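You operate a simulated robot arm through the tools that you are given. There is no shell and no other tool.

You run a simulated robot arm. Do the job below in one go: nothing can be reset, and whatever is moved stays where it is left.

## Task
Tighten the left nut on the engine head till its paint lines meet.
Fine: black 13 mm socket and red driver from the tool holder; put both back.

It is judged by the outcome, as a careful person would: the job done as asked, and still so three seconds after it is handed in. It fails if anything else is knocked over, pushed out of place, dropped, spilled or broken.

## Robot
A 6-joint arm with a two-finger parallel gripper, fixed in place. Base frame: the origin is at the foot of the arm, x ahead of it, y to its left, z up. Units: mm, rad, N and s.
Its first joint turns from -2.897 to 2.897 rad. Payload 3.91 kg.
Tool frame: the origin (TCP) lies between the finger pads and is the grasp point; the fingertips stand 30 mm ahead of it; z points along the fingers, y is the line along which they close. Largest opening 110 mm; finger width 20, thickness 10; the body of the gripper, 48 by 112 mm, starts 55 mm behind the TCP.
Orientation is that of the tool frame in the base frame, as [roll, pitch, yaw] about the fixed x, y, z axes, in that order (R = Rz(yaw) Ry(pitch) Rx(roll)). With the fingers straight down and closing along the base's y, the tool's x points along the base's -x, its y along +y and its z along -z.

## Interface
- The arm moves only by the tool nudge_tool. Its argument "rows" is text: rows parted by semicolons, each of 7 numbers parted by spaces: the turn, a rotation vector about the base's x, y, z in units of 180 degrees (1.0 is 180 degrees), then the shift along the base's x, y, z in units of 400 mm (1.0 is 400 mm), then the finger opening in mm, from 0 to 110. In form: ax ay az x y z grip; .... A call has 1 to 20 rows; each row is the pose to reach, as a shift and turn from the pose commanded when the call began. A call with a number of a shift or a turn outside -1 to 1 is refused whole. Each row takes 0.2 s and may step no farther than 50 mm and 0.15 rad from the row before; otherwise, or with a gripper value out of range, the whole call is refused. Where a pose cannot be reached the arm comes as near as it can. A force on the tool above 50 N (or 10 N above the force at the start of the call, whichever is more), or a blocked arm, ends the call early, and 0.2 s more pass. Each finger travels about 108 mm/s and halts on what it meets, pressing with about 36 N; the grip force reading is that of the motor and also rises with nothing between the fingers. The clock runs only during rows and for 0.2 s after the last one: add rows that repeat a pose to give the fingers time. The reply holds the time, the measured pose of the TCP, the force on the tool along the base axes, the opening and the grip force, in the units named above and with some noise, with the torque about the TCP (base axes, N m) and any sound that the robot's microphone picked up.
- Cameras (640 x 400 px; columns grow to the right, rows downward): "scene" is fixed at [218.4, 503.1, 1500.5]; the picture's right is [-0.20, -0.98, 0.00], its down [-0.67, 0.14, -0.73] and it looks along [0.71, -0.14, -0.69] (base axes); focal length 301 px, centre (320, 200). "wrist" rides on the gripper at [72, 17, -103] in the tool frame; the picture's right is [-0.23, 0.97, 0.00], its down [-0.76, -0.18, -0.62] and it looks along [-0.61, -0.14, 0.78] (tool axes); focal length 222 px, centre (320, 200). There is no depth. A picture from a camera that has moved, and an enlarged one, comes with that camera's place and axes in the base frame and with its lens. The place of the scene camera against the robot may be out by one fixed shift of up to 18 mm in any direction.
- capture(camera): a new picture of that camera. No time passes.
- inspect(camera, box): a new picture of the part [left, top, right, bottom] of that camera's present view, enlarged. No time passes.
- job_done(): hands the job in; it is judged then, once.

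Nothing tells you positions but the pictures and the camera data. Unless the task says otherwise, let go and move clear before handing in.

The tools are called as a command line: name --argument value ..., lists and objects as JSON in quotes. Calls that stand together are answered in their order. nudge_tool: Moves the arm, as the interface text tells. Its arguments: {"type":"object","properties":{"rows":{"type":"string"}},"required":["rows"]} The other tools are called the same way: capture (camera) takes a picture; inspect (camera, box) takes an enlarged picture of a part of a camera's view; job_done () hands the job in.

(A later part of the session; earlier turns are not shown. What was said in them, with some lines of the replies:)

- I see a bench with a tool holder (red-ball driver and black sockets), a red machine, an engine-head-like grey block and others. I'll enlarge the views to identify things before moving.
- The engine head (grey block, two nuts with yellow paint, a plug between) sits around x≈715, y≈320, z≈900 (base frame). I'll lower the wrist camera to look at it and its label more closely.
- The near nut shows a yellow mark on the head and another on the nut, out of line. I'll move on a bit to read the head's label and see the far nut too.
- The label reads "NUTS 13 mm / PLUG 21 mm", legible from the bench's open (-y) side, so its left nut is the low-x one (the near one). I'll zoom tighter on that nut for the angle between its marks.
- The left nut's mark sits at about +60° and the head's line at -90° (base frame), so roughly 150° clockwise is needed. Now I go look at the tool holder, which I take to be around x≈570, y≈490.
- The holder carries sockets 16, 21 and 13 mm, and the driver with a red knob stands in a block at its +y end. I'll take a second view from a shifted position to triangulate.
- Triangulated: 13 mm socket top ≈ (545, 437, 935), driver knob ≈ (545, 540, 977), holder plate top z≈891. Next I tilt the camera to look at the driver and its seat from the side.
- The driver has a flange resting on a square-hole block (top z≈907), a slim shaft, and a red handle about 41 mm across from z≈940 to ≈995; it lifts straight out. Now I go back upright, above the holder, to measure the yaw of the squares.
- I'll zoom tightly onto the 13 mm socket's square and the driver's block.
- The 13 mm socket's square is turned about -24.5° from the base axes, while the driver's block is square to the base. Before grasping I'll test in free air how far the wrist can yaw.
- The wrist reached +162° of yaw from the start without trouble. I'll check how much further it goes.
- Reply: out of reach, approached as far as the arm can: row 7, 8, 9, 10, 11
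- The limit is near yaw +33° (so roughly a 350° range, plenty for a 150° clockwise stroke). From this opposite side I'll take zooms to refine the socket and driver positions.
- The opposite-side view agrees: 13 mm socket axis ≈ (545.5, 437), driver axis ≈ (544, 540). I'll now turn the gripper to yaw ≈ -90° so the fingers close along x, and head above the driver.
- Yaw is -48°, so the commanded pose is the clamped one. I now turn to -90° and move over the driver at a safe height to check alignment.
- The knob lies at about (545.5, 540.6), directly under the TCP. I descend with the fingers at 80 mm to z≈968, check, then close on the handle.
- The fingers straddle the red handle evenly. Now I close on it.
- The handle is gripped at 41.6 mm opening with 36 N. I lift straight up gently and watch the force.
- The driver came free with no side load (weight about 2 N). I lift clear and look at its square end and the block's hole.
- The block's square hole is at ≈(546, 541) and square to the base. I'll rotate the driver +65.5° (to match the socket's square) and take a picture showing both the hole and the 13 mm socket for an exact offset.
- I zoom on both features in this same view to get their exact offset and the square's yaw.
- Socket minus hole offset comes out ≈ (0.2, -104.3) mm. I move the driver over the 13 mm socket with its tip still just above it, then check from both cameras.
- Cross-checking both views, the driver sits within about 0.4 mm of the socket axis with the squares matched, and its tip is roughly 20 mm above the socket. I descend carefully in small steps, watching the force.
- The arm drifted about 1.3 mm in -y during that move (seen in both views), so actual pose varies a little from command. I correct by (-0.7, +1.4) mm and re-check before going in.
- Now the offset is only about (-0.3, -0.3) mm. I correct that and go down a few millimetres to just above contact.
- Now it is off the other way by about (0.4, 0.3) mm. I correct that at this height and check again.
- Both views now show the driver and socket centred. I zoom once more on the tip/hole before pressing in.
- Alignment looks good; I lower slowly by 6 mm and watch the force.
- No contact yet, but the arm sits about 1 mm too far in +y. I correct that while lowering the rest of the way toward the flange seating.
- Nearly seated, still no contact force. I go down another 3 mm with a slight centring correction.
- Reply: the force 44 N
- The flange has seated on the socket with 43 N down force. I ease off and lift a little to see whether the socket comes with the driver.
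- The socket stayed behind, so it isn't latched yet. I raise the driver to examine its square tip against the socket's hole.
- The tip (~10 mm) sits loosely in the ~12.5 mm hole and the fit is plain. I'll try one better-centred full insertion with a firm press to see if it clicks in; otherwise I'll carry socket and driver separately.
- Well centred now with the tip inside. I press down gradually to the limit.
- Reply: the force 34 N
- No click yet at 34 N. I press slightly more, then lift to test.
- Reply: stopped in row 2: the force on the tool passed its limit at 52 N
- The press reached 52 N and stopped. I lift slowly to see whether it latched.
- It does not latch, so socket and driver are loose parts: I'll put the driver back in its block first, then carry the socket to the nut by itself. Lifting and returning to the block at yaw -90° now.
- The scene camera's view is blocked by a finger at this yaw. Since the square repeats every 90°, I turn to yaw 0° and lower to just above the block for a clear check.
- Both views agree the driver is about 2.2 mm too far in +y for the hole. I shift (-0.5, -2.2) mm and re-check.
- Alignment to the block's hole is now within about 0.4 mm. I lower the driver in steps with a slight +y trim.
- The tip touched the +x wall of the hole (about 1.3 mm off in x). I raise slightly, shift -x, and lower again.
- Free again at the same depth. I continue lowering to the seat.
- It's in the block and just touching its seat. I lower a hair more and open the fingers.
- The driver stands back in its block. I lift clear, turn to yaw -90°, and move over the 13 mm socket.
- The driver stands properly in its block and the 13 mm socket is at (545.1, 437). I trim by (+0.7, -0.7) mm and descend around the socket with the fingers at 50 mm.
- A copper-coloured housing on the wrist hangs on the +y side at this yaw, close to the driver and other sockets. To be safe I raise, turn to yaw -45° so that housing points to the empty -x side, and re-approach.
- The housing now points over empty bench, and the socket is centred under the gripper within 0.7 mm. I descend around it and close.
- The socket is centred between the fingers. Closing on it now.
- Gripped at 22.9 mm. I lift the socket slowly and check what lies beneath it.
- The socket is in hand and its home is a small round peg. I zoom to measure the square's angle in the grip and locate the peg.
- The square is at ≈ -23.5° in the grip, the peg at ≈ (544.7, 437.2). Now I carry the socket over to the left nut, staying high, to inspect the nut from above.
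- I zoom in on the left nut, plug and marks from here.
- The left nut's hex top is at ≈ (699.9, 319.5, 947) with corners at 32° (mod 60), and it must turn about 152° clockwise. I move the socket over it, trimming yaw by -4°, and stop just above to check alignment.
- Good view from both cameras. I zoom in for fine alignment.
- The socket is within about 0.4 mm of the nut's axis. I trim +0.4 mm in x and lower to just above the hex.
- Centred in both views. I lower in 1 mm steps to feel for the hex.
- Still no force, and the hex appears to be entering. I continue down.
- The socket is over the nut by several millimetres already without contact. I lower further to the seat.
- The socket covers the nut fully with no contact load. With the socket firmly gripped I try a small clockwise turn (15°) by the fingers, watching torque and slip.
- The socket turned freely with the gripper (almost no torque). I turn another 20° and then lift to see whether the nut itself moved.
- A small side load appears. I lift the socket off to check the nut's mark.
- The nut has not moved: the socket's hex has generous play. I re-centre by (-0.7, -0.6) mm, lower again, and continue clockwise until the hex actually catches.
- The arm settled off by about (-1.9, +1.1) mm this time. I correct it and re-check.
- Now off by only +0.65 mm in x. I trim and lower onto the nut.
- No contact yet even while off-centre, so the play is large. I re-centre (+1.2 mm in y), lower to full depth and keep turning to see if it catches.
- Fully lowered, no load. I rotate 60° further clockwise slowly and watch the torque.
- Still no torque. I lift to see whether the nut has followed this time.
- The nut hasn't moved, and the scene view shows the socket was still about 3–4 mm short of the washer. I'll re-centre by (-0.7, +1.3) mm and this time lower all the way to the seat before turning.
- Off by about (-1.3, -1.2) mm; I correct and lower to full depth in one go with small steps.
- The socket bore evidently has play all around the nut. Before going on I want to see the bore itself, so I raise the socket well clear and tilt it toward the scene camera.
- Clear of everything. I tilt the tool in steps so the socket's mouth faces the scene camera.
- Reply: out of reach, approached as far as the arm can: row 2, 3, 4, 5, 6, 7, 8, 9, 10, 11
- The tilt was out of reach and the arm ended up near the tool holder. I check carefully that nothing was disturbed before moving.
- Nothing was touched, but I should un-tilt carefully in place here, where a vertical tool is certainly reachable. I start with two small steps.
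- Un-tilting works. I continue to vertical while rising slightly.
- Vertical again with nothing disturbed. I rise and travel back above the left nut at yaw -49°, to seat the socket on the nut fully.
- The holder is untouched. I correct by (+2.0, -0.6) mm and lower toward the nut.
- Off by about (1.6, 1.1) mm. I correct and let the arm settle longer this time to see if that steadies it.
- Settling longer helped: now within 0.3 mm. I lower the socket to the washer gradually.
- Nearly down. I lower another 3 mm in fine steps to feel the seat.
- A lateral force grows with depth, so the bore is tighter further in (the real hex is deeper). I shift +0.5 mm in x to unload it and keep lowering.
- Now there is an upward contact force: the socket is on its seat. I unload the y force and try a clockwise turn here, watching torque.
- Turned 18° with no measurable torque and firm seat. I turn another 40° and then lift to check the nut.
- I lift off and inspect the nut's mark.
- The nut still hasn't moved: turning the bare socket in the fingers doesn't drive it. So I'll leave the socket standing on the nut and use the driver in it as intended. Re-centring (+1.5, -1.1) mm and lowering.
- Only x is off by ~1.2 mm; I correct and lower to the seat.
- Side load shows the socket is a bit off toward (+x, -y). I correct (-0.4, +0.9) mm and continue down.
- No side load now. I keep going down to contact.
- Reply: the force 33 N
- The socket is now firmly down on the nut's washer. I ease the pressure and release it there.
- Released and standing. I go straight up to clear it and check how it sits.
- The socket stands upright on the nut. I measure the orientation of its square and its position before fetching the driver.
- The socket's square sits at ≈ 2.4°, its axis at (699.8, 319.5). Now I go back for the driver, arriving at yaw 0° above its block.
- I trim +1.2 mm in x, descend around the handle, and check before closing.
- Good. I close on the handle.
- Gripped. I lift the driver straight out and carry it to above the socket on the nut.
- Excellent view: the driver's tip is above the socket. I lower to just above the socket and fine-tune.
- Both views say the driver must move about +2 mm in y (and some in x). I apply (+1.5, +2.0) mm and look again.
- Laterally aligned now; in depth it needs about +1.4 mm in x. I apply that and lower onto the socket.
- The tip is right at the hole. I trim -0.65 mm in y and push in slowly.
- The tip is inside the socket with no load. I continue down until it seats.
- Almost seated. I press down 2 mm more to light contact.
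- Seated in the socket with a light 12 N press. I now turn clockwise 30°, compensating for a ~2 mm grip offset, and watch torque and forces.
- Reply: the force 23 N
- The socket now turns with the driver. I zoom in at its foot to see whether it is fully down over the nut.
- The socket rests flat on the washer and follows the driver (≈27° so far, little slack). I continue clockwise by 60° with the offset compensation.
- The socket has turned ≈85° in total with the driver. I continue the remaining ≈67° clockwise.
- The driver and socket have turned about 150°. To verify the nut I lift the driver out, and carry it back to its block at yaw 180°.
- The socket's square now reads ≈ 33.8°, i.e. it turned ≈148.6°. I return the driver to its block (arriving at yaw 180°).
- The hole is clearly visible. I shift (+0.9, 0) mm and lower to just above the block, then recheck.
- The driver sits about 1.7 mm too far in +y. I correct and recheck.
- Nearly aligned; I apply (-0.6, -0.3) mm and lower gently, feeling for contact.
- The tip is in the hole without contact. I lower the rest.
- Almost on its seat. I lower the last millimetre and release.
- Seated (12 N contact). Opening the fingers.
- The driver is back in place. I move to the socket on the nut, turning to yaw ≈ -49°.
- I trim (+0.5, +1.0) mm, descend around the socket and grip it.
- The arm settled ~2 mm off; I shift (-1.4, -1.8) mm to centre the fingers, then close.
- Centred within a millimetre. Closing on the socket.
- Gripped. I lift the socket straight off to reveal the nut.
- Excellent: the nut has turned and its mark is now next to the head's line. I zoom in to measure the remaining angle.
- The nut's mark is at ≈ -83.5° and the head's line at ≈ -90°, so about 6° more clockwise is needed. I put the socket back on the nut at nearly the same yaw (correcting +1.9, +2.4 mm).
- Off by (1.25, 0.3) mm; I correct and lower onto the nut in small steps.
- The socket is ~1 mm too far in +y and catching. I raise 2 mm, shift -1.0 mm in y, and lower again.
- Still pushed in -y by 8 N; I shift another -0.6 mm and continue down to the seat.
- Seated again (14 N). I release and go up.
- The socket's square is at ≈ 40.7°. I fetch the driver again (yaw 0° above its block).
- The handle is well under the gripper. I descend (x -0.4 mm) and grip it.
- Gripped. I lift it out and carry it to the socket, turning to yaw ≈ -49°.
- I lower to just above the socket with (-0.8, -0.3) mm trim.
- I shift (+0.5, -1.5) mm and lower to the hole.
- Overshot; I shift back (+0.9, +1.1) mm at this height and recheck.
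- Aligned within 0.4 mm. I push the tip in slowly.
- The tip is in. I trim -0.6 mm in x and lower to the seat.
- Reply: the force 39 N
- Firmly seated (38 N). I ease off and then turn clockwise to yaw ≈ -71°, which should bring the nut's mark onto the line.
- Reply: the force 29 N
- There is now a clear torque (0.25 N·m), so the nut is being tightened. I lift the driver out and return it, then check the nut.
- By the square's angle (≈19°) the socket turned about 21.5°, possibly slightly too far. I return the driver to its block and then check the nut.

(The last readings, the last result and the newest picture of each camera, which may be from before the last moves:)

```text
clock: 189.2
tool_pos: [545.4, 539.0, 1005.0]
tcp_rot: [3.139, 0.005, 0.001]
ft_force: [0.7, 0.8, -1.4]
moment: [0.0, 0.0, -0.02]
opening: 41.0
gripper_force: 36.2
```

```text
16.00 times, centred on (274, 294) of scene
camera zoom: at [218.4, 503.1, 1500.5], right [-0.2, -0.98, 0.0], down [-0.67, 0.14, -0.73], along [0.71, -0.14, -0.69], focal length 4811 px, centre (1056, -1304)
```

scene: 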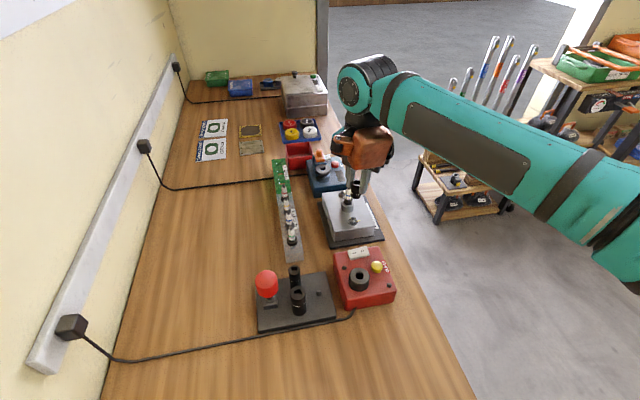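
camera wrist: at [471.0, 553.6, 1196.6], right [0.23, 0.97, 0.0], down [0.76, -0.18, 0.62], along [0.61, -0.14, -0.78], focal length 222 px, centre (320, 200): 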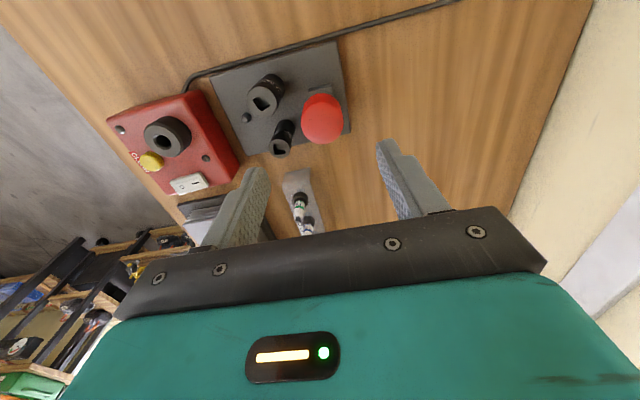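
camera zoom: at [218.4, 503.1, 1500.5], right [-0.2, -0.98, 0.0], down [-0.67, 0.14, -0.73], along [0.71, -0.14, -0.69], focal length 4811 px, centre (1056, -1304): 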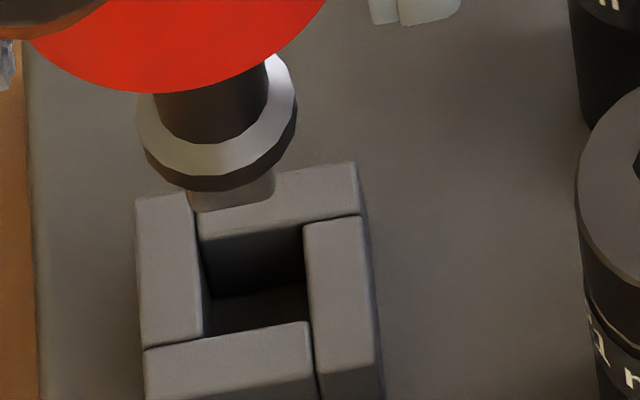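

I shift (-1.6, -0.7) mm toward the hole centre and lower to recheck.

nudge_tool --rows "0 0 0 -0.004 -0.0018 0 30; 0 0 0 -0.004 -0.0018 -0.02 30; 0 0 0 -0.004 -0.0018 -0.045 30; 0 0 0 -0.004 -0.0018 -0.045 30; 0 0 0 -0.004 -0.0018 -0.045 30; 0 0 0 -0.004 -0.0018 -0.045 30"

inspect --camera "wrist" --box '[290, 95, 350, 145]'

inspect --camera "scene" --box '[263, 283, 285, 305]'

```text
clock: 190.6
tool_pos: [543.5, 540.0, 984.6]
tcp_rot: [3.137, 0.003, 0.0]
ft_force: [-0.4, 0.2, -0.9]
moment: [0.02, 0.02, -0.03]
opening: 41.5
gripper_force: 35.6
```

```text
8.00 times, centred on (320, 120) of wrist
camera zoom: at [616.6, 522.6, 1086.8], right [-0.23, -0.97, 0.0], down [-0.76, 0.18, 0.63], along [-0.61, 0.14, -0.78], focal length 1777 px, centre (320, 840)
```

zoom: 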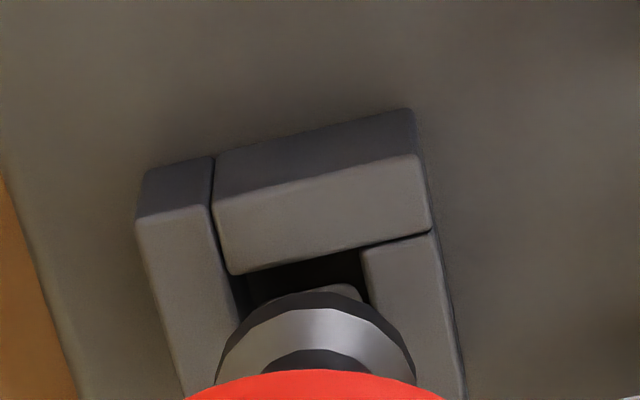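

```text
16.00 times, centred on (274, 294) of scene
camera zoom: at [218.4, 503.1, 1500.5], right [-0.2, -0.98, 0.0], down [-0.67, 0.14, -0.73], along [0.71, -0.14, -0.69], focal length 4811 px, centre (1056, -1304)
```

zoom: 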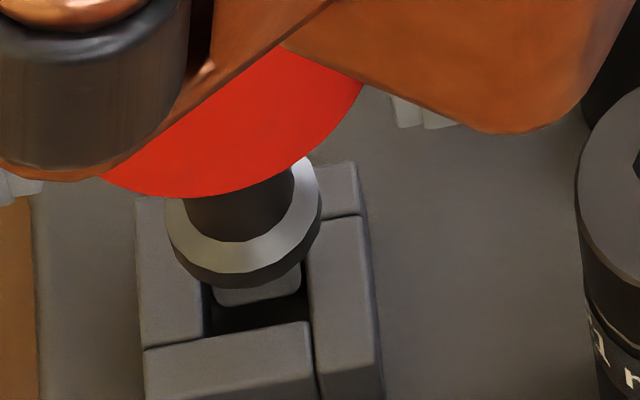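

Well aligned. I lower into the block in small steps.

nudge_tool --rows "0 0 0 0 0.001 -0.005 30; 0 0 0 0 0.001 -0.01 30; 0 0 0 0 0.001 -0.015 30; 0 0 0 0 0.001 -0.02 30; 0 0 0 0 0.001 -0.025 30; 0 0 0 0 0.001 -0.025 30; 0 0 0 0 0.001 -0.025 30"

inspect --camera "scene" --box '[263, 283, 285, 305]'

```text
clock: 192.2
tool_pos: [543.2, 540.2, 974.9]
tcp_rot: [3.141, 0.003, 0.0]
ft_force: [-0.2, -0.4, -2.2]
moment: [0.02, 0.03, 0.01]
opening: 41.3
gripper_force: 35.8
```

```text
16.00 times, centred on (274, 294) of scene
camera zoom: at [218.4, 503.1, 1500.5], right [-0.2, -0.98, 0.0], down [-0.67, 0.14, -0.73], along [0.71, -0.14, -0.69], focal length 4811 px, centre (1056, -1304)
```

zoom: 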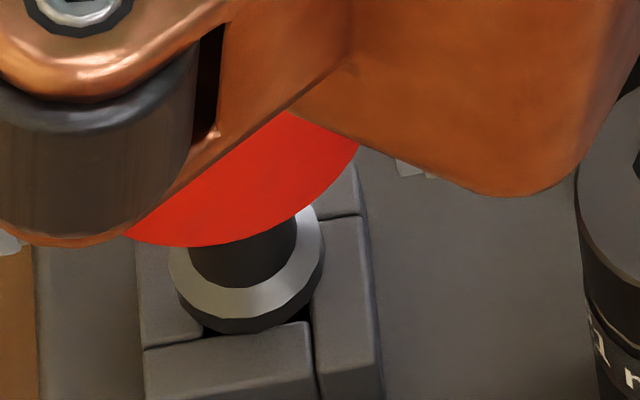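

No contact; I lower the rest to the seat.

nudge_tool --rows "0 0 0 0 -0.0006 -0.004 30; 0 0 0 0 -0.0006 -0.008 30; 0 0 0 0 -0.0006 -0.012 30; 0 0 0 0 -0.0006 -0.016 30; 0 0 0 0 -0.0006 -0.016 30"

```text
clock: 193.4
tool_pos: [542.8, 539.5, 970.1]
tcp_rot: [3.139, 0.002, 0.001]
ft_force: [3.5, 4.3, 15.1]
moment: [0.27, -0.12, -0.02]
opening: 41.1
gripper_force: 35.6
```

Seated (15 N). I open and lift away.

nudge_tool --rows "0 0 0 0 0 0.002 36; 0 0 0 0 0 0.002 48; 0 0 0 0 0 0.002 60; 0 0 0 0 0 0.002 74; 0 0 0 0 0 0.002 74; 0 0 0 0 0 0.06 74; 0 0 0 0 0 0.14 74; 0 0 0 0 0 0.24 74; 0 0 0 0 0 0.3 74; 0 0 0 0 0 0.3 74"

inspect --camera "scene" --box '[240, 240, 340, 330]'

```text
clock: 195.6
tool_pos: [541.6, 538.2, 1087.1]
tcp_rot: [3.141, 0.003, -0.002]
ft_force: [-0.3, -0.2, 0.9]
moment: [-0.01, 0.01, -0.03]
opening: 74.1
gripper_force: 0.0
```

```text
4.44 times, centred on (290, 285) of scene
camera zoom: at [218.4, 503.1, 1500.5], right [-0.2, -0.98, 0.0], down [-0.67, 0.14, -0.73], along [0.71, -0.14, -0.69], focal length 1336 px, centre (453, -178)
```

zoom: 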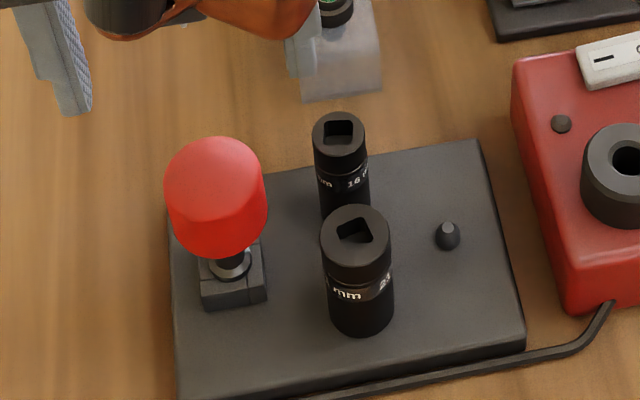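

The driver stands in its block. Back to the socket at yaw -49°.

nudge_tool --rows "0 0 -0.034 0.05 -0.068 0 65; 0 0 -0.068 0.1 -0.136 0 55; 0 0 -0.102 0.15 -0.204 0 46; 0 0 -0.136 0.2 -0.272 0 44; 0 0 -0.17 0.25 -0.34 0 44; 0 0 -0.204 0.3 -0.408 0 44; 0 0 -0.238 0.35 -0.476 0 44; 0 0 -0.2722 0.396 -0.545 0 44; 0 0 -0.2722 0.396 -0.545 0 44; 0 0 -0.2722 0.396 -0.545 0 44; 0 0 -0.2722 0.396 -0.545 0 44"

inspect --camera "wrist" --box '[290, 80, 350, 140]'

```text
clock: 198.0
tool_pos: [703.3, 324.5, 1086.1]
tcp_rot: [3.138, 0.004, -0.857]
ft_force: [1.0, -0.5, -0.9]
moment: [-0.03, -0.04, 0.0]
opening: 43.8
gripper_force: 0.0
```

```text
6.67 times, centred on (320, 110) of wrist
camera zoom: at [738.0, 258.3, 1188.4], right [-0.88, -0.47, 0.0], down [-0.36, 0.69, 0.62], along [-0.29, 0.55, -0.78], focal length 1481 px, centre (320, 800)
```

zoom: 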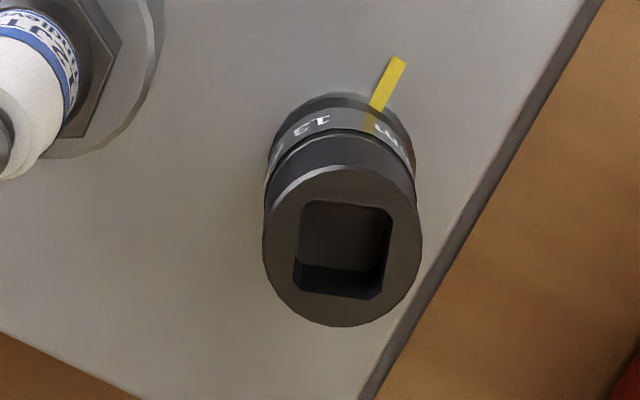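

I shift (-2.0, -3.1) mm, descend, and check before closing.

nudge_tool --rows "0 0 0 -0.005 -0.0078 -0.08 44; 0 0 0 -0.005 -0.0078 -0.16 44; 0 0 0 -0.005 -0.0078 -0.22 44; 0 0 0 -0.005 -0.0078 -0.264 44; 0 0 0 -0.005 -0.0078 -0.264 44; 0 0 0 -0.005 -0.0078 -0.264 44; 0 0 0 -0.005 -0.0078 -0.264 44"

inspect --camera "wrist" --box '[250, 100, 390, 220]'

```text
clock: 199.6
tool_pos: [699.2, 317.8, 980.8]
tcp_rot: [3.139, 0.003, -0.857]
ft_force: [0.1, -0.6, -0.6]
moment: [0.0, 0.0, 0.02]
opening: 43.9
gripper_force: 0.0
```

```text
3.33 times, centred on (320, 160) of wrist
camera zoom: at [734.7, 252.3, 1083.1], right [-0.88, -0.47, 0.0], down [-0.36, 0.69, 0.62], along [-0.29, 0.55, -0.78], focal length 740 px, centre (320, 333)
```

zoom: 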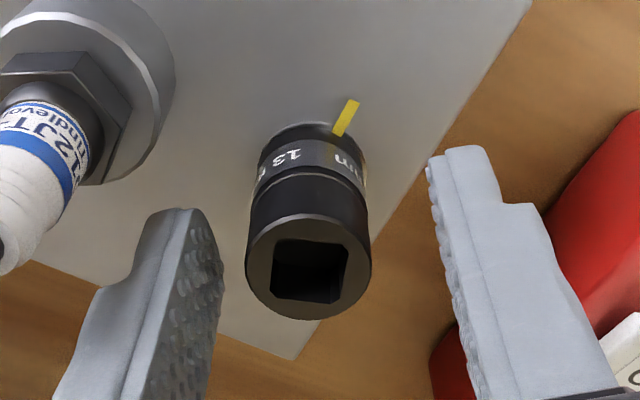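

I centre the fingers (+0.95, +2.9) mm and then close.

nudge_tool --rows "0 0 0 0.0024 0.0072 0 44; 0 0 0 0.0024 0.0072 0 44; 0 0 0 0.0024 0.0072 0 44; 0 0 0 0.0024 0.0072 0 44"

inspect --camera "wrist" --box '[250, 100, 390, 220]'

```text
clock: 200.6
tool_pos: [700.0, 320.6, 981.6]
tcp_rot: [3.139, 0.004, -0.858]
ft_force: [0.6, -0.1, 0.1]
moment: [0.0, 0.07, 0.01]
opening: 44.2
gripper_force: 0.0
```

```text
3.33 times, centred on (320, 160) of wrist
camera zoom: at [735.6, 254.4, 1084.0], right [-0.88, -0.47, 0.0], down [-0.36, 0.69, 0.62], along [-0.29, 0.55, -0.78], focal length 740 px, centre (320, 333)
```

zoom: 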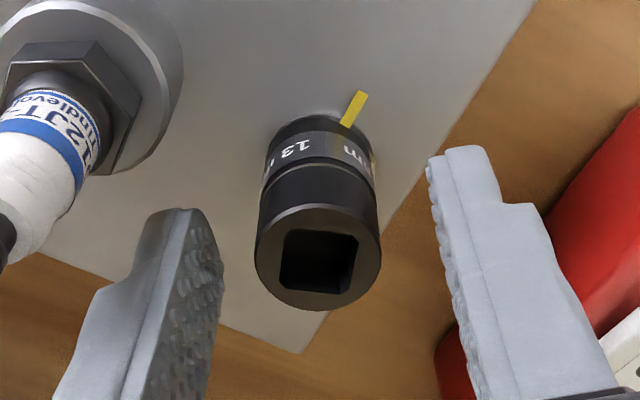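

Centred. I close and lift the socket to reveal the nut.

nudge_tool --rows "0 0 0 0 0 0 34; 0 0 0 0 0 0 26; 0 0 0 0 0 0 15; 0 0 0 0 0 0 15; 0 0 0 0 0 0 15; 0 0 0 0 0 0.01 15; 0 0 0 0 0 0.04 15; 0 0 0 0 0 0.09 15; 0 0 0 0 0 0.15 15; 0 0 0 0 0 0.2 15; 0 0 0 0 0 0.2 15; 0 0 0 0 0 0.2 15"

inspect --camera "wrist" --box '[304, 90, 336, 126]'

inspect --camera "scene" --box '[346, 214, 364, 228]'

```text
clock: 203.2
tool_pos: [700.6, 320.0, 1062.7]
tcp_rot: [3.137, 0.003, -0.857]
ft_force: [0.6, 1.1, 0.4]
moment: [0.0, 0.0, 0.02]
opening: 22.9
gripper_force: 35.9
```

```text
11.11 times, centred on (320, 108) of wrist
camera zoom: at [736.2, 255.3, 1164.9], right [-0.88, -0.47, 0.0], down [-0.36, 0.69, 0.62], along [-0.29, 0.55, -0.78], focal length 2468 px, centre (320, 1222)
```

zoom: 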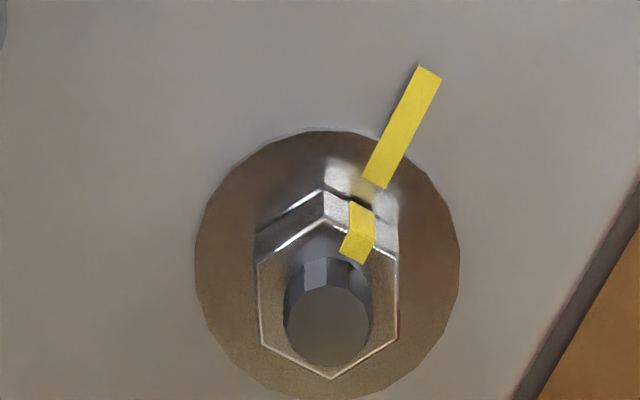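

```text
16.00 times, centred on (355, 221) of scene
camera zoom: at [218.4, 503.1, 1500.5], right [-0.2, -0.98, 0.0], down [-0.67, 0.14, -0.73], along [0.71, -0.14, -0.69], focal length 4811 px, centre (-240, -136)
```

zoom: 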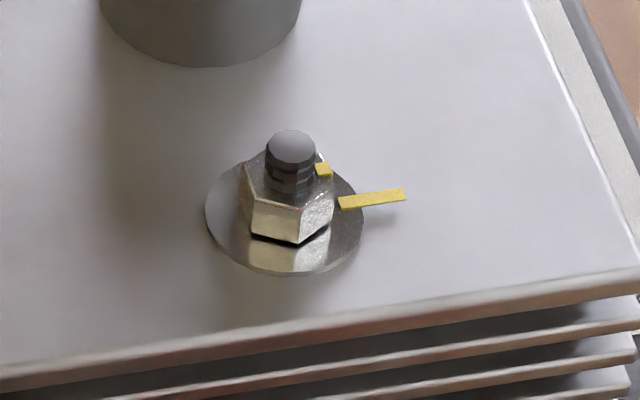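

The nut's mark is now within about 1° of the head's line (mark ≈ -90.5°, line ≈ -90.2°), so the lines meet. Next I return the 13 mm socket to its peg.

nudge_tool --rows "0 0 0 0 0 0.06 15; 0 0 0 -0.065 0.05 0.06 15; 0 0 0 -0.13 0.1 0.06 15; 0 0 0 -0.195 0.147 0.06 15; 0 0 0 -0.26 0.196 0.06 15; 0 0 0 -0.325 0.245 0.06 15; 0 0 0 -0.389 0.2925 0.06 15; 0 0 0 -0.389 0.2925 0.0 15; 0 0 0 -0.389 0.2925 -0.1 15; 0 0 0 -0.389 0.2925 -0.16 15; 0 0 0 -0.389 0.2925 -0.16 15; 0 0 0 -0.389 0.2925 -0.16 15; 0 0 0 -0.389 0.2925 -0.16 15"

inspect --camera "wrist" --box '[280, 80, 360, 160]'

inspect --camera "scene" --box '[295, 255, 345, 300]'

```text
clock: 206.0
tool_pos: [544.3, 439.6, 998.0]
tcp_rot: [3.136, 0.005, -0.856]
ft_force: [0.7, 0.5, -1.0]
moment: [0.02, -0.03, -0.02]
opening: 22.6
gripper_force: 36.3
```

```text
5.00 times, centred on (320, 120) of wrist
camera zoom: at [579.1, 372.6, 1100.5], right [-0.88, -0.47, 0.0], down [-0.36, 0.69, 0.62], along [-0.29, 0.55, -0.78], focal length 1111 px, centre (320, 600)
```

zoom: 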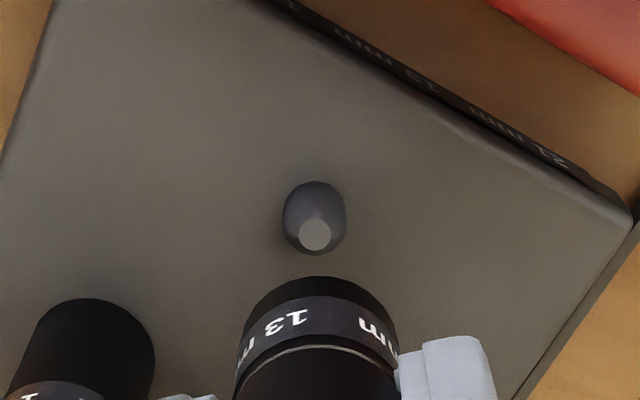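

```text
8.89 times, centred on (320, 278) of scene
camera zoom: at [218.4, 503.1, 1500.5], right [-0.2, -0.98, 0.0], down [-0.67, 0.14, -0.73], along [0.71, -0.14, -0.69], focal length 2673 px, centre (320, -489)
```

zoom: 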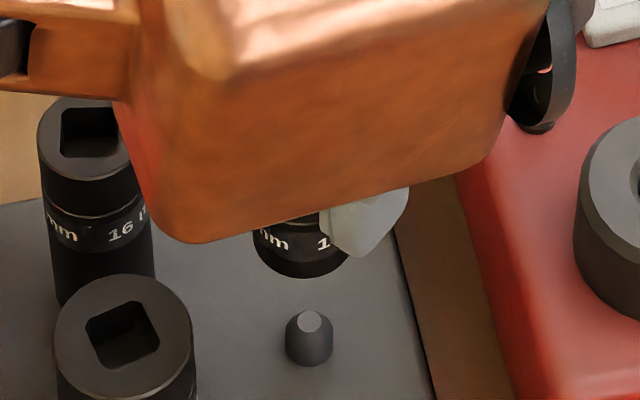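

The peg is visible below. I shift (+1.8, -2.6) mm and lower to just above it.

nudge_tool --rows "0 0 0 0.0045 -0.0065 0 15; 0 0 0 0.0045 -0.0065 -0.03 15; 0 0 0 0.0045 -0.0065 -0.06 15; 0 0 0 0.0045 -0.0065 -0.065 15; 0 0 0 0.0045 -0.0065 -0.065 15; 0 0 0 0.0045 -0.0065 -0.065 15; 0 0 0 0.0045 -0.0065 -0.065 15"

inspect --camera "wrist" --box '[290, 90, 350, 160]'

inspect --camera "scene" --box '[305, 265, 335, 297]'

```text
clock: 207.6
tool_pos: [545.2, 435.5, 971.1]
tcp_rot: [3.139, 0.005, -0.854]
ft_force: [0.0, 0.6, -1.3]
moment: [0.01, 0.02, -0.01]
opening: 22.5
gripper_force: 36.2
```

```text
5.71 times, centred on (320, 125) of wrist
camera zoom: at [582.0, 370.2, 1074.4], right [-0.88, -0.47, 0.0], down [-0.36, 0.69, 0.62], along [-0.29, 0.55, -0.78], focal length 1269 px, centre (320, 629)
```

zoom: 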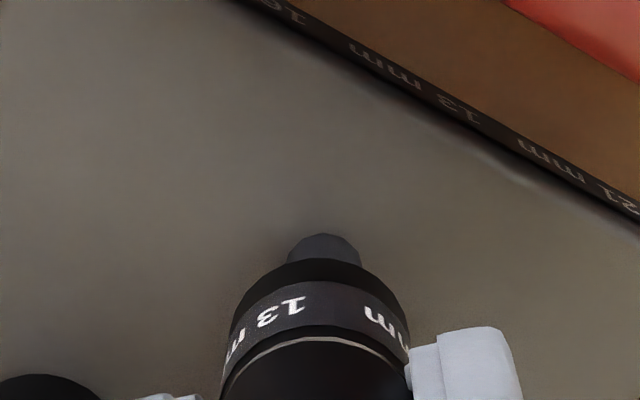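

```text
12.50 times, centred on (320, 281) of scene
camera zoom: at [218.4, 503.1, 1500.5], right [-0.2, -0.98, 0.0], down [-0.67, 0.14, -0.73], along [0.71, -0.14, -0.69], focal length 3758 px, centre (320, -812)
```

zoom: 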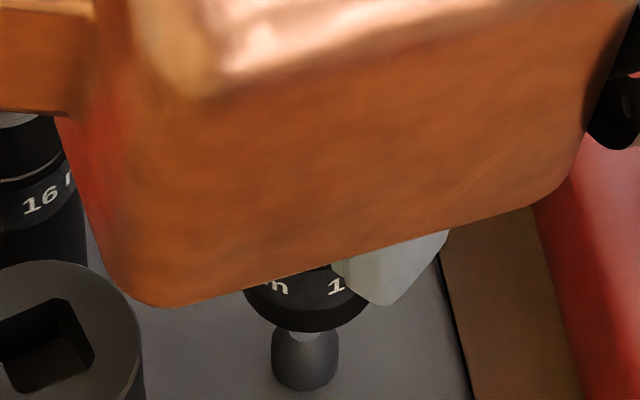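

I shift (-1.4, +0.7) mm and lower over the peg in small steps.

nudge_tool --rows "0 0 0 -0.0035 0.0018 0 15; 0 0 0 -0.0035 0.0018 -0.008 15; 0 0 0 -0.0035 0.0018 -0.016 15; 0 0 0 -0.0035 0.0018 -0.022 15; 0 0 0 -0.0035 0.0018 -0.028 15; 0 0 0 -0.0035 0.0018 -0.028 15; 0 0 0 -0.0035 0.0018 -0.028 15; 0 0 0 -0.0035 0.0018 -0.028 15"

inspect --camera "wrist" --box '[290, 90, 350, 160]'

inspect --camera "scene" --box '[305, 268, 335, 300]'

```text
clock: 209.4
tool_pos: [544.9, 436.7, 959.8]
tcp_rot: [3.139, 0.005, -0.858]
ft_force: [-0.1, 1.1, -0.5]
moment: [0.01, 0.05, 0.0]
opening: 22.6
gripper_force: 36.0
```

```text
5.71 times, centred on (320, 125) of wrist
camera zoom: at [580.4, 370.0, 1062.2], right [-0.88, -0.47, 0.0], down [-0.36, 0.69, 0.62], along [-0.29, 0.55, -0.78], focal length 1269 px, centre (320, 629)
```

zoom: 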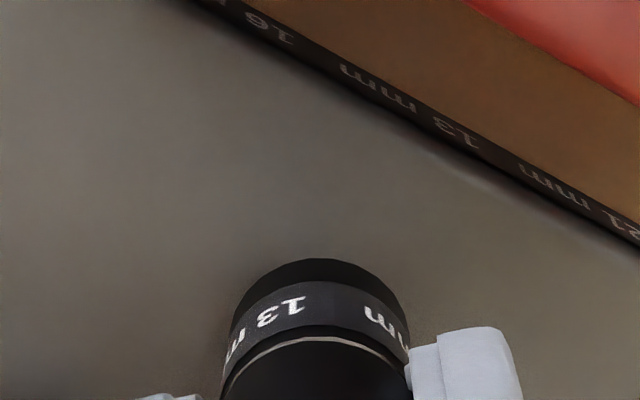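

```text
12.50 times, centred on (320, 284) of scene
camera zoom: at [218.4, 503.1, 1500.5], right [-0.2, -0.98, 0.0], down [-0.67, 0.14, -0.73], along [0.71, -0.14, -0.69], focal length 3758 px, centre (320, -850)
```

zoom: 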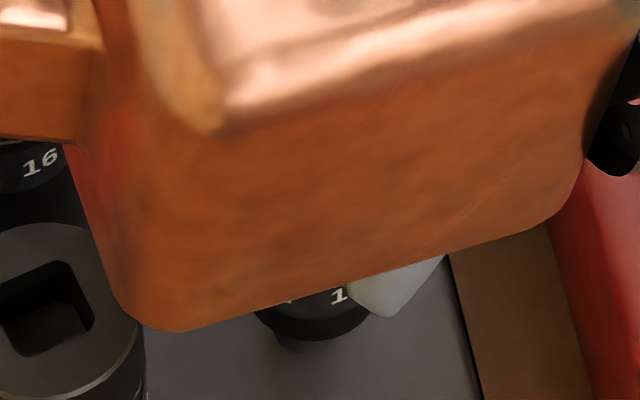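

The socket is over the peg with no contact load. I lower the rest to the plate.

nudge_tool --rows "0 0 0 0 0 -0.005 15; 0 0 0 0 0 -0.01 15; 0 0 0 0 0 -0.015 15; 0 0 0 0 0 -0.02 15; 0 0 0 0 0 -0.025 15; 0 0 0 0 0 -0.025 15; 0 0 0 0 0 -0.025 15"

inspect --camera "scene" --box '[305, 268, 335, 300]'

```text
clock: 211.0
tool_pos: [546.8, 435.9, 950.7]
tcp_rot: [3.139, 0.003, -0.855]
ft_force: [0.0, -0.3, -0.4]
moment: [-0.02, 0.01, 0.01]
opening: 22.8
gripper_force: 36.1
```

```text
12.50 times, centred on (320, 284) of scene
camera zoom: at [218.4, 503.1, 1500.5], right [-0.2, -0.98, 0.0], down [-0.67, 0.14, -0.73], along [0.71, -0.14, -0.69], focal length 3758 px, centre (320, -850)
```

zoom: 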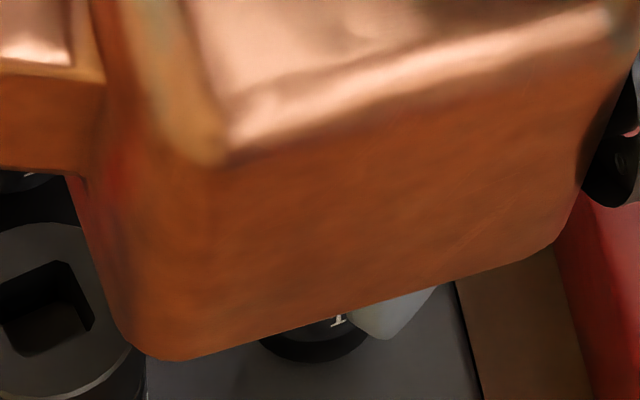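

Still free; I lower further in 1 mm steps to touch the plate.

nudge_tool --rows "0 0 0 0 0 -0.0025 15; 0 0 0 0 0 -0.005 15; 0 0 0 0 0 -0.0075 15; 0 0 0 0 0 -0.01 15; 0 0 0 0 0 -0.01 15"

inspect --camera "wrist" --box '[290, 90, 350, 160]'

```text
clock: 212.2
tool_pos: [544.1, 435.8, 946.3]
tcp_rot: [3.14, 0.005, -0.856]
ft_force: [0.5, 0.4, -0.9]
moment: [0.03, 0.0, 0.01]
opening: 23.0
gripper_force: 36.0
```

```text
5.71 times, centred on (320, 125) of wrist
camera zoom: at [581.3, 370.3, 1049.3], right [-0.88, -0.47, 0.0], down [-0.36, 0.69, 0.62], along [-0.29, 0.55, -0.78], focal length 1269 px, centre (320, 629)
```

zoom: 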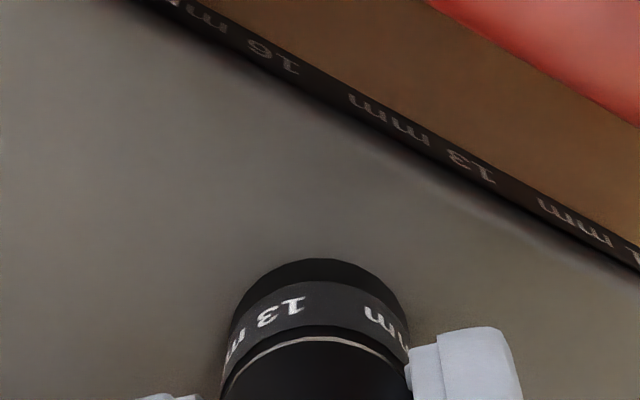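

nudge_tool --rows "0 0 0 0 0 -0.0025 15; 0 0 0 0 0 -0.005 15; 0 0 0 0 0 -0.0075 15; 0 0 0 0 0 -0.0075 15"

inspect --camera "scene" --box '[295, 260, 345, 310]'

```text
clock: 213.2
tool_pos: [545.3, 436.0, 945.8]
tcp_rot: [3.14, 0.003, -0.856]
ft_force: [9.9, 1.9, 27.7]
moment: [-0.04, -0.41, 0.04]
opening: 22.9
gripper_force: 36.2
```

```text
8.00 times, centred on (320, 285) of scene
camera zoom: at [218.4, 503.1, 1500.5], right [-0.2, -0.98, 0.0], down [-0.67, 0.14, -0.73], along [0.71, -0.14, -0.69], focal length 2405 px, centre (320, -480)
```

zoom: 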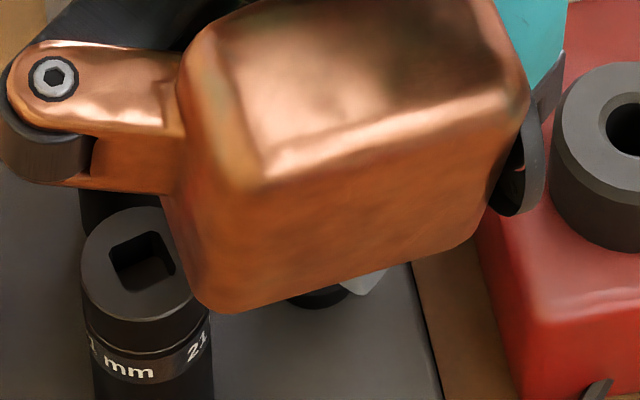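

Contact with the plate (28 N). I ease off and release the socket, then rise.

nudge_tool --rows "0 0 0 0.0008 0 0.0035 15; 0 0 0 0.0008 0 0.004 15; 0 0 0 0.0008 0 0.004 25; 0 0 0 0.0008 0 0.004 32; 0 0 0 0.0008 0 0.004 40; 0 0 0 0.0008 0 0.004 40"

inspect --camera "wrist" --box '[250, 90, 390, 220]'

```text
clock: 214.6
tool_pos: [544.4, 436.2, 945.6]
tcp_rot: [3.138, 0.003, -0.854]
ft_force: [-0.6, 0.5, -0.5]
moment: [0.0, 0.0, 0.02]
opening: 39.8
gripper_force: 0.0
```

```text
3.08 times, centred on (320, 155) of wrist
camera zoom: at [580.4, 369.6, 1048.1], right [-0.88, -0.47, 0.0], down [-0.36, 0.69, 0.62], along [-0.29, 0.55, -0.78], focal length 684 px, centre (320, 338)
```

zoom: 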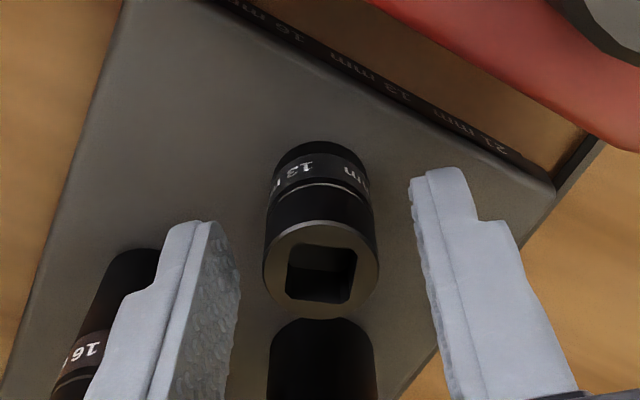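

Released and standing upright. I rise straight up and check the whole holder.

nudge_tool --rows "0 0 0 0 0 0.04 40; 0 0 0 0 0 0.1 40; 0 0 0 0 0 0.2 40; 0 0 0 0 0 0.3 40; 0 0 0 0 0 0.38 40; 0 0 0 0.08 -0.06 0.4 40; 0 0 0 0.16 -0.12 0.4 40; 0 0 0 0.24 -0.18 0.4 40; 0 0 0 0.32 -0.24 0.4 40; 0 0 0 0.36 -0.28 0.4 40; 0 0 0 0.36 -0.28 0.4 40; 0 0 0 0.36 -0.28 0.4 40"

capture --camera "scene"

inspect --camera "scene" --box '[240, 240, 400, 340]'

inspect --camera "wrist" --box '[280, 60, 360, 130]'

```text
clock: 217.2
tool_pos: [688.4, 323.3, 1104.7]
tcp_rot: [3.138, 0.004, -0.857]
ft_force: [0.2, 0.1, 0.2]
moment: [-0.01, 0.01, -0.01]
opening: 40.0
gripper_force: 0.0
```

```text
taken
```

scene: 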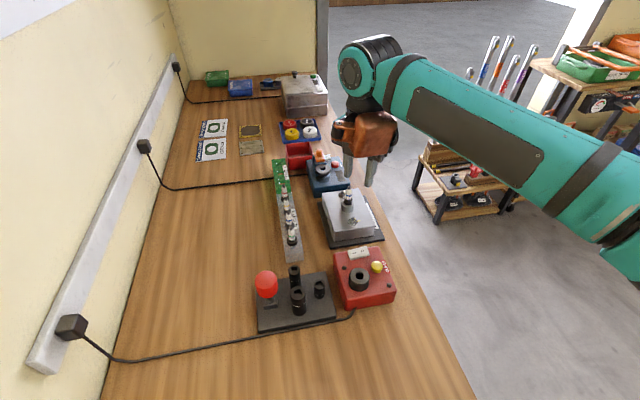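

```text
4.00 times, centred on (320, 290) of scene
camera zoom: at [218.4, 503.1, 1500.5], right [-0.2, -0.98, 0.0], down [-0.67, 0.14, -0.73], along [0.71, -0.14, -0.69], focal length 1203 px, centre (320, -160)
```

zoom: 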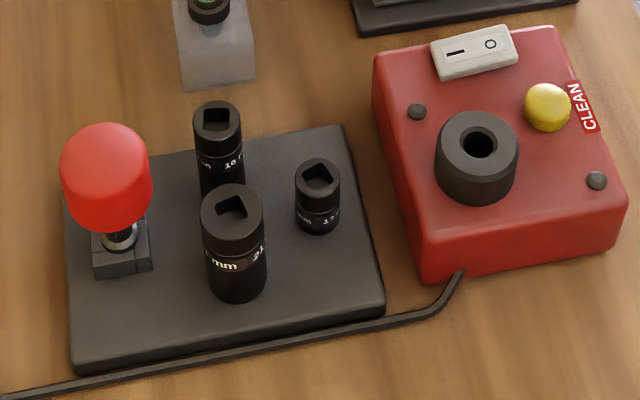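

```text
5.71 times, centred on (320, 95) of wrist
camera zoom: at [724.2, 257.6, 1206.8], right [-0.88, -0.47, 0.0], down [-0.36, 0.69, 0.62], along [-0.29, 0.55, -0.78], focal length 1269 px, centre (320, 800)
```

zoom: 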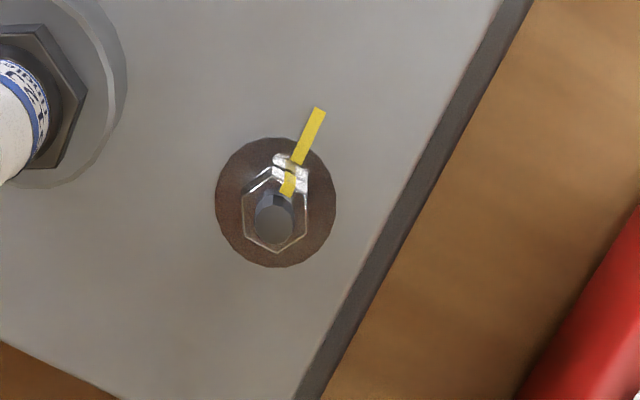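

Everything in the holder is as it was at the start. I do a last close check of the left nut's lines, also comparing with the right nut.

inspect --camera "wrist" --box '[300, 76, 332, 108]'

inspect --camera "wrist" --box '[190, 0, 350, 110]'

inspect --camera "scene" --box '[330, 180, 380, 235]'

```text
12.50 times, centred on (316, 92) of wrist
camera zoom: at [724.2, 257.6, 1206.8], right [-0.88, -0.47, 0.0], down [-0.36, 0.69, 0.62], along [-0.29, 0.55, -0.78], focal length 2776 px, centre (370, 1550)
```

zoom: 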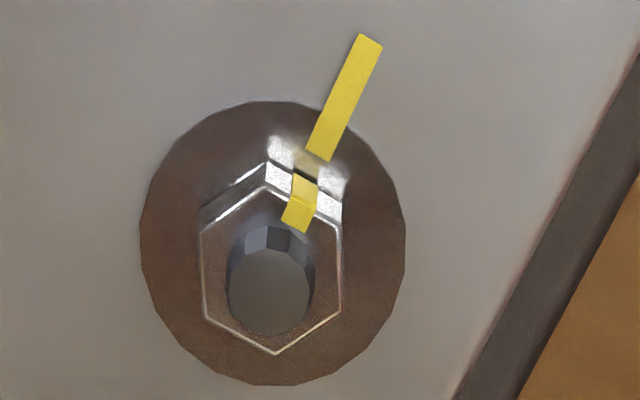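

```text
3.64 times, centred on (270, 55) of wrist
camera zoom: at [724.2, 257.6, 1206.8], right [-0.88, -0.47, 0.0], down [-0.36, 0.69, 0.62], along [-0.29, 0.55, -0.78], focal length 808 px, centre (502, 727)
```

zoom: 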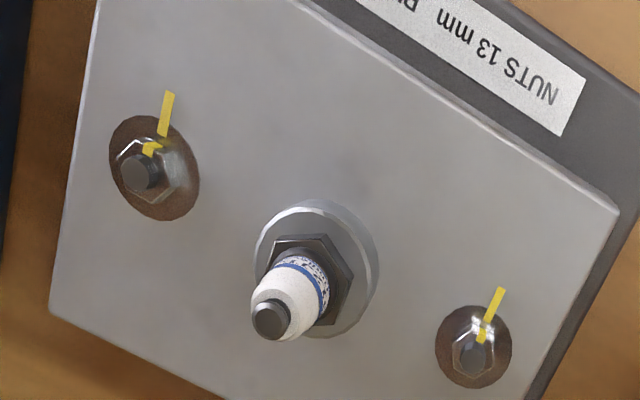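

```text
7.27 times, centred on (355, 208) of scene
camera zoom: at [218.4, 503.1, 1500.5], right [-0.2, -0.98, 0.0], down [-0.67, 0.14, -0.73], along [0.71, -0.14, -0.69], focal length 2187 px, centre (66, 146)
```

zoom: 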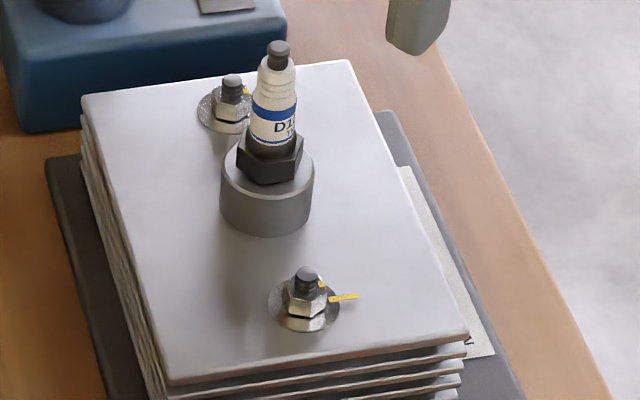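

The left nut's mark (≈ -91°) and the head's line (≈ -90.5°) now form one straight line; driver and socket are back and nothing else has moved. I retreat upward before handing in.

nudge_tool --rows "0 0 0 0 0 0.08 60; 0 0 0 0 0 0.16 80; 0 0 0 -0.04 0 0.24 100; 0 0 0 -0.08 0 0.32 110; 0 0 0 -0.08 0 0.32 110"

capture --camera "scene"

inspect --camera "scene" --box '[240, 150, 400, 340]'

```text
clock: 218.4
tool_pos: [656.1, 324.2, 1232.1]
tcp_rot: [3.139, 0.004, -0.855]
ft_force: [-0.4, 0.6, -0.1]
moment: [0.01, -0.03, 0.04]
opening: 109.9
gripper_force: 0.1
```

```text
taken
```

scene: 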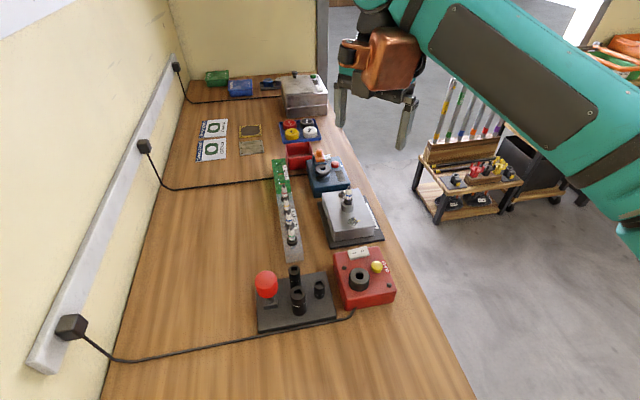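

```text
2.11 times, centred on (320, 245) of scene
camera zoom: at [218.4, 503.1, 1500.5], right [-0.2, -0.98, 0.0], down [-0.67, 0.14, -0.73], along [0.71, -0.14, -0.69], focal length 633 px, centre (320, 105)
```

zoom: 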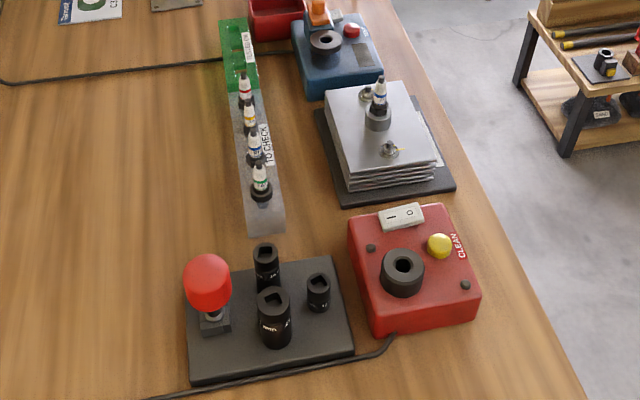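

The bench looks as it did at the start. The left nut's lines meet, the 13 mm socket is on its peg, the red driver is in its block and the arm is clear, so I hand the job in.

job_done

```text
The job is handed in.
```

The left nut on the engine head is tightened until its paint lines meet, and the job is handed in. In the last close views, the nut's mark and the head's line agree to within about 1°.

- **Which nut:** I took "left" from the side the head's label reads from. That makes it the nut nearer the tool holder.
- **Tightening:** The nut needed about 150° clockwise. The first pass stopped about 6° short, so I put the socket and driver back on for a second short turn. The turning torque rose to 0.25 N·m on that pass.
- **Tools:** The 13 mm socket is back on its peg and the red driver is back in its block, both standing upright.
- **Mishap:** A tilt I tried partway through was out of the arm's reach, and it swung the gripper close to the tool holder. Nothing was touched, and the bench looks as it did at the start apart from the tightened nut.
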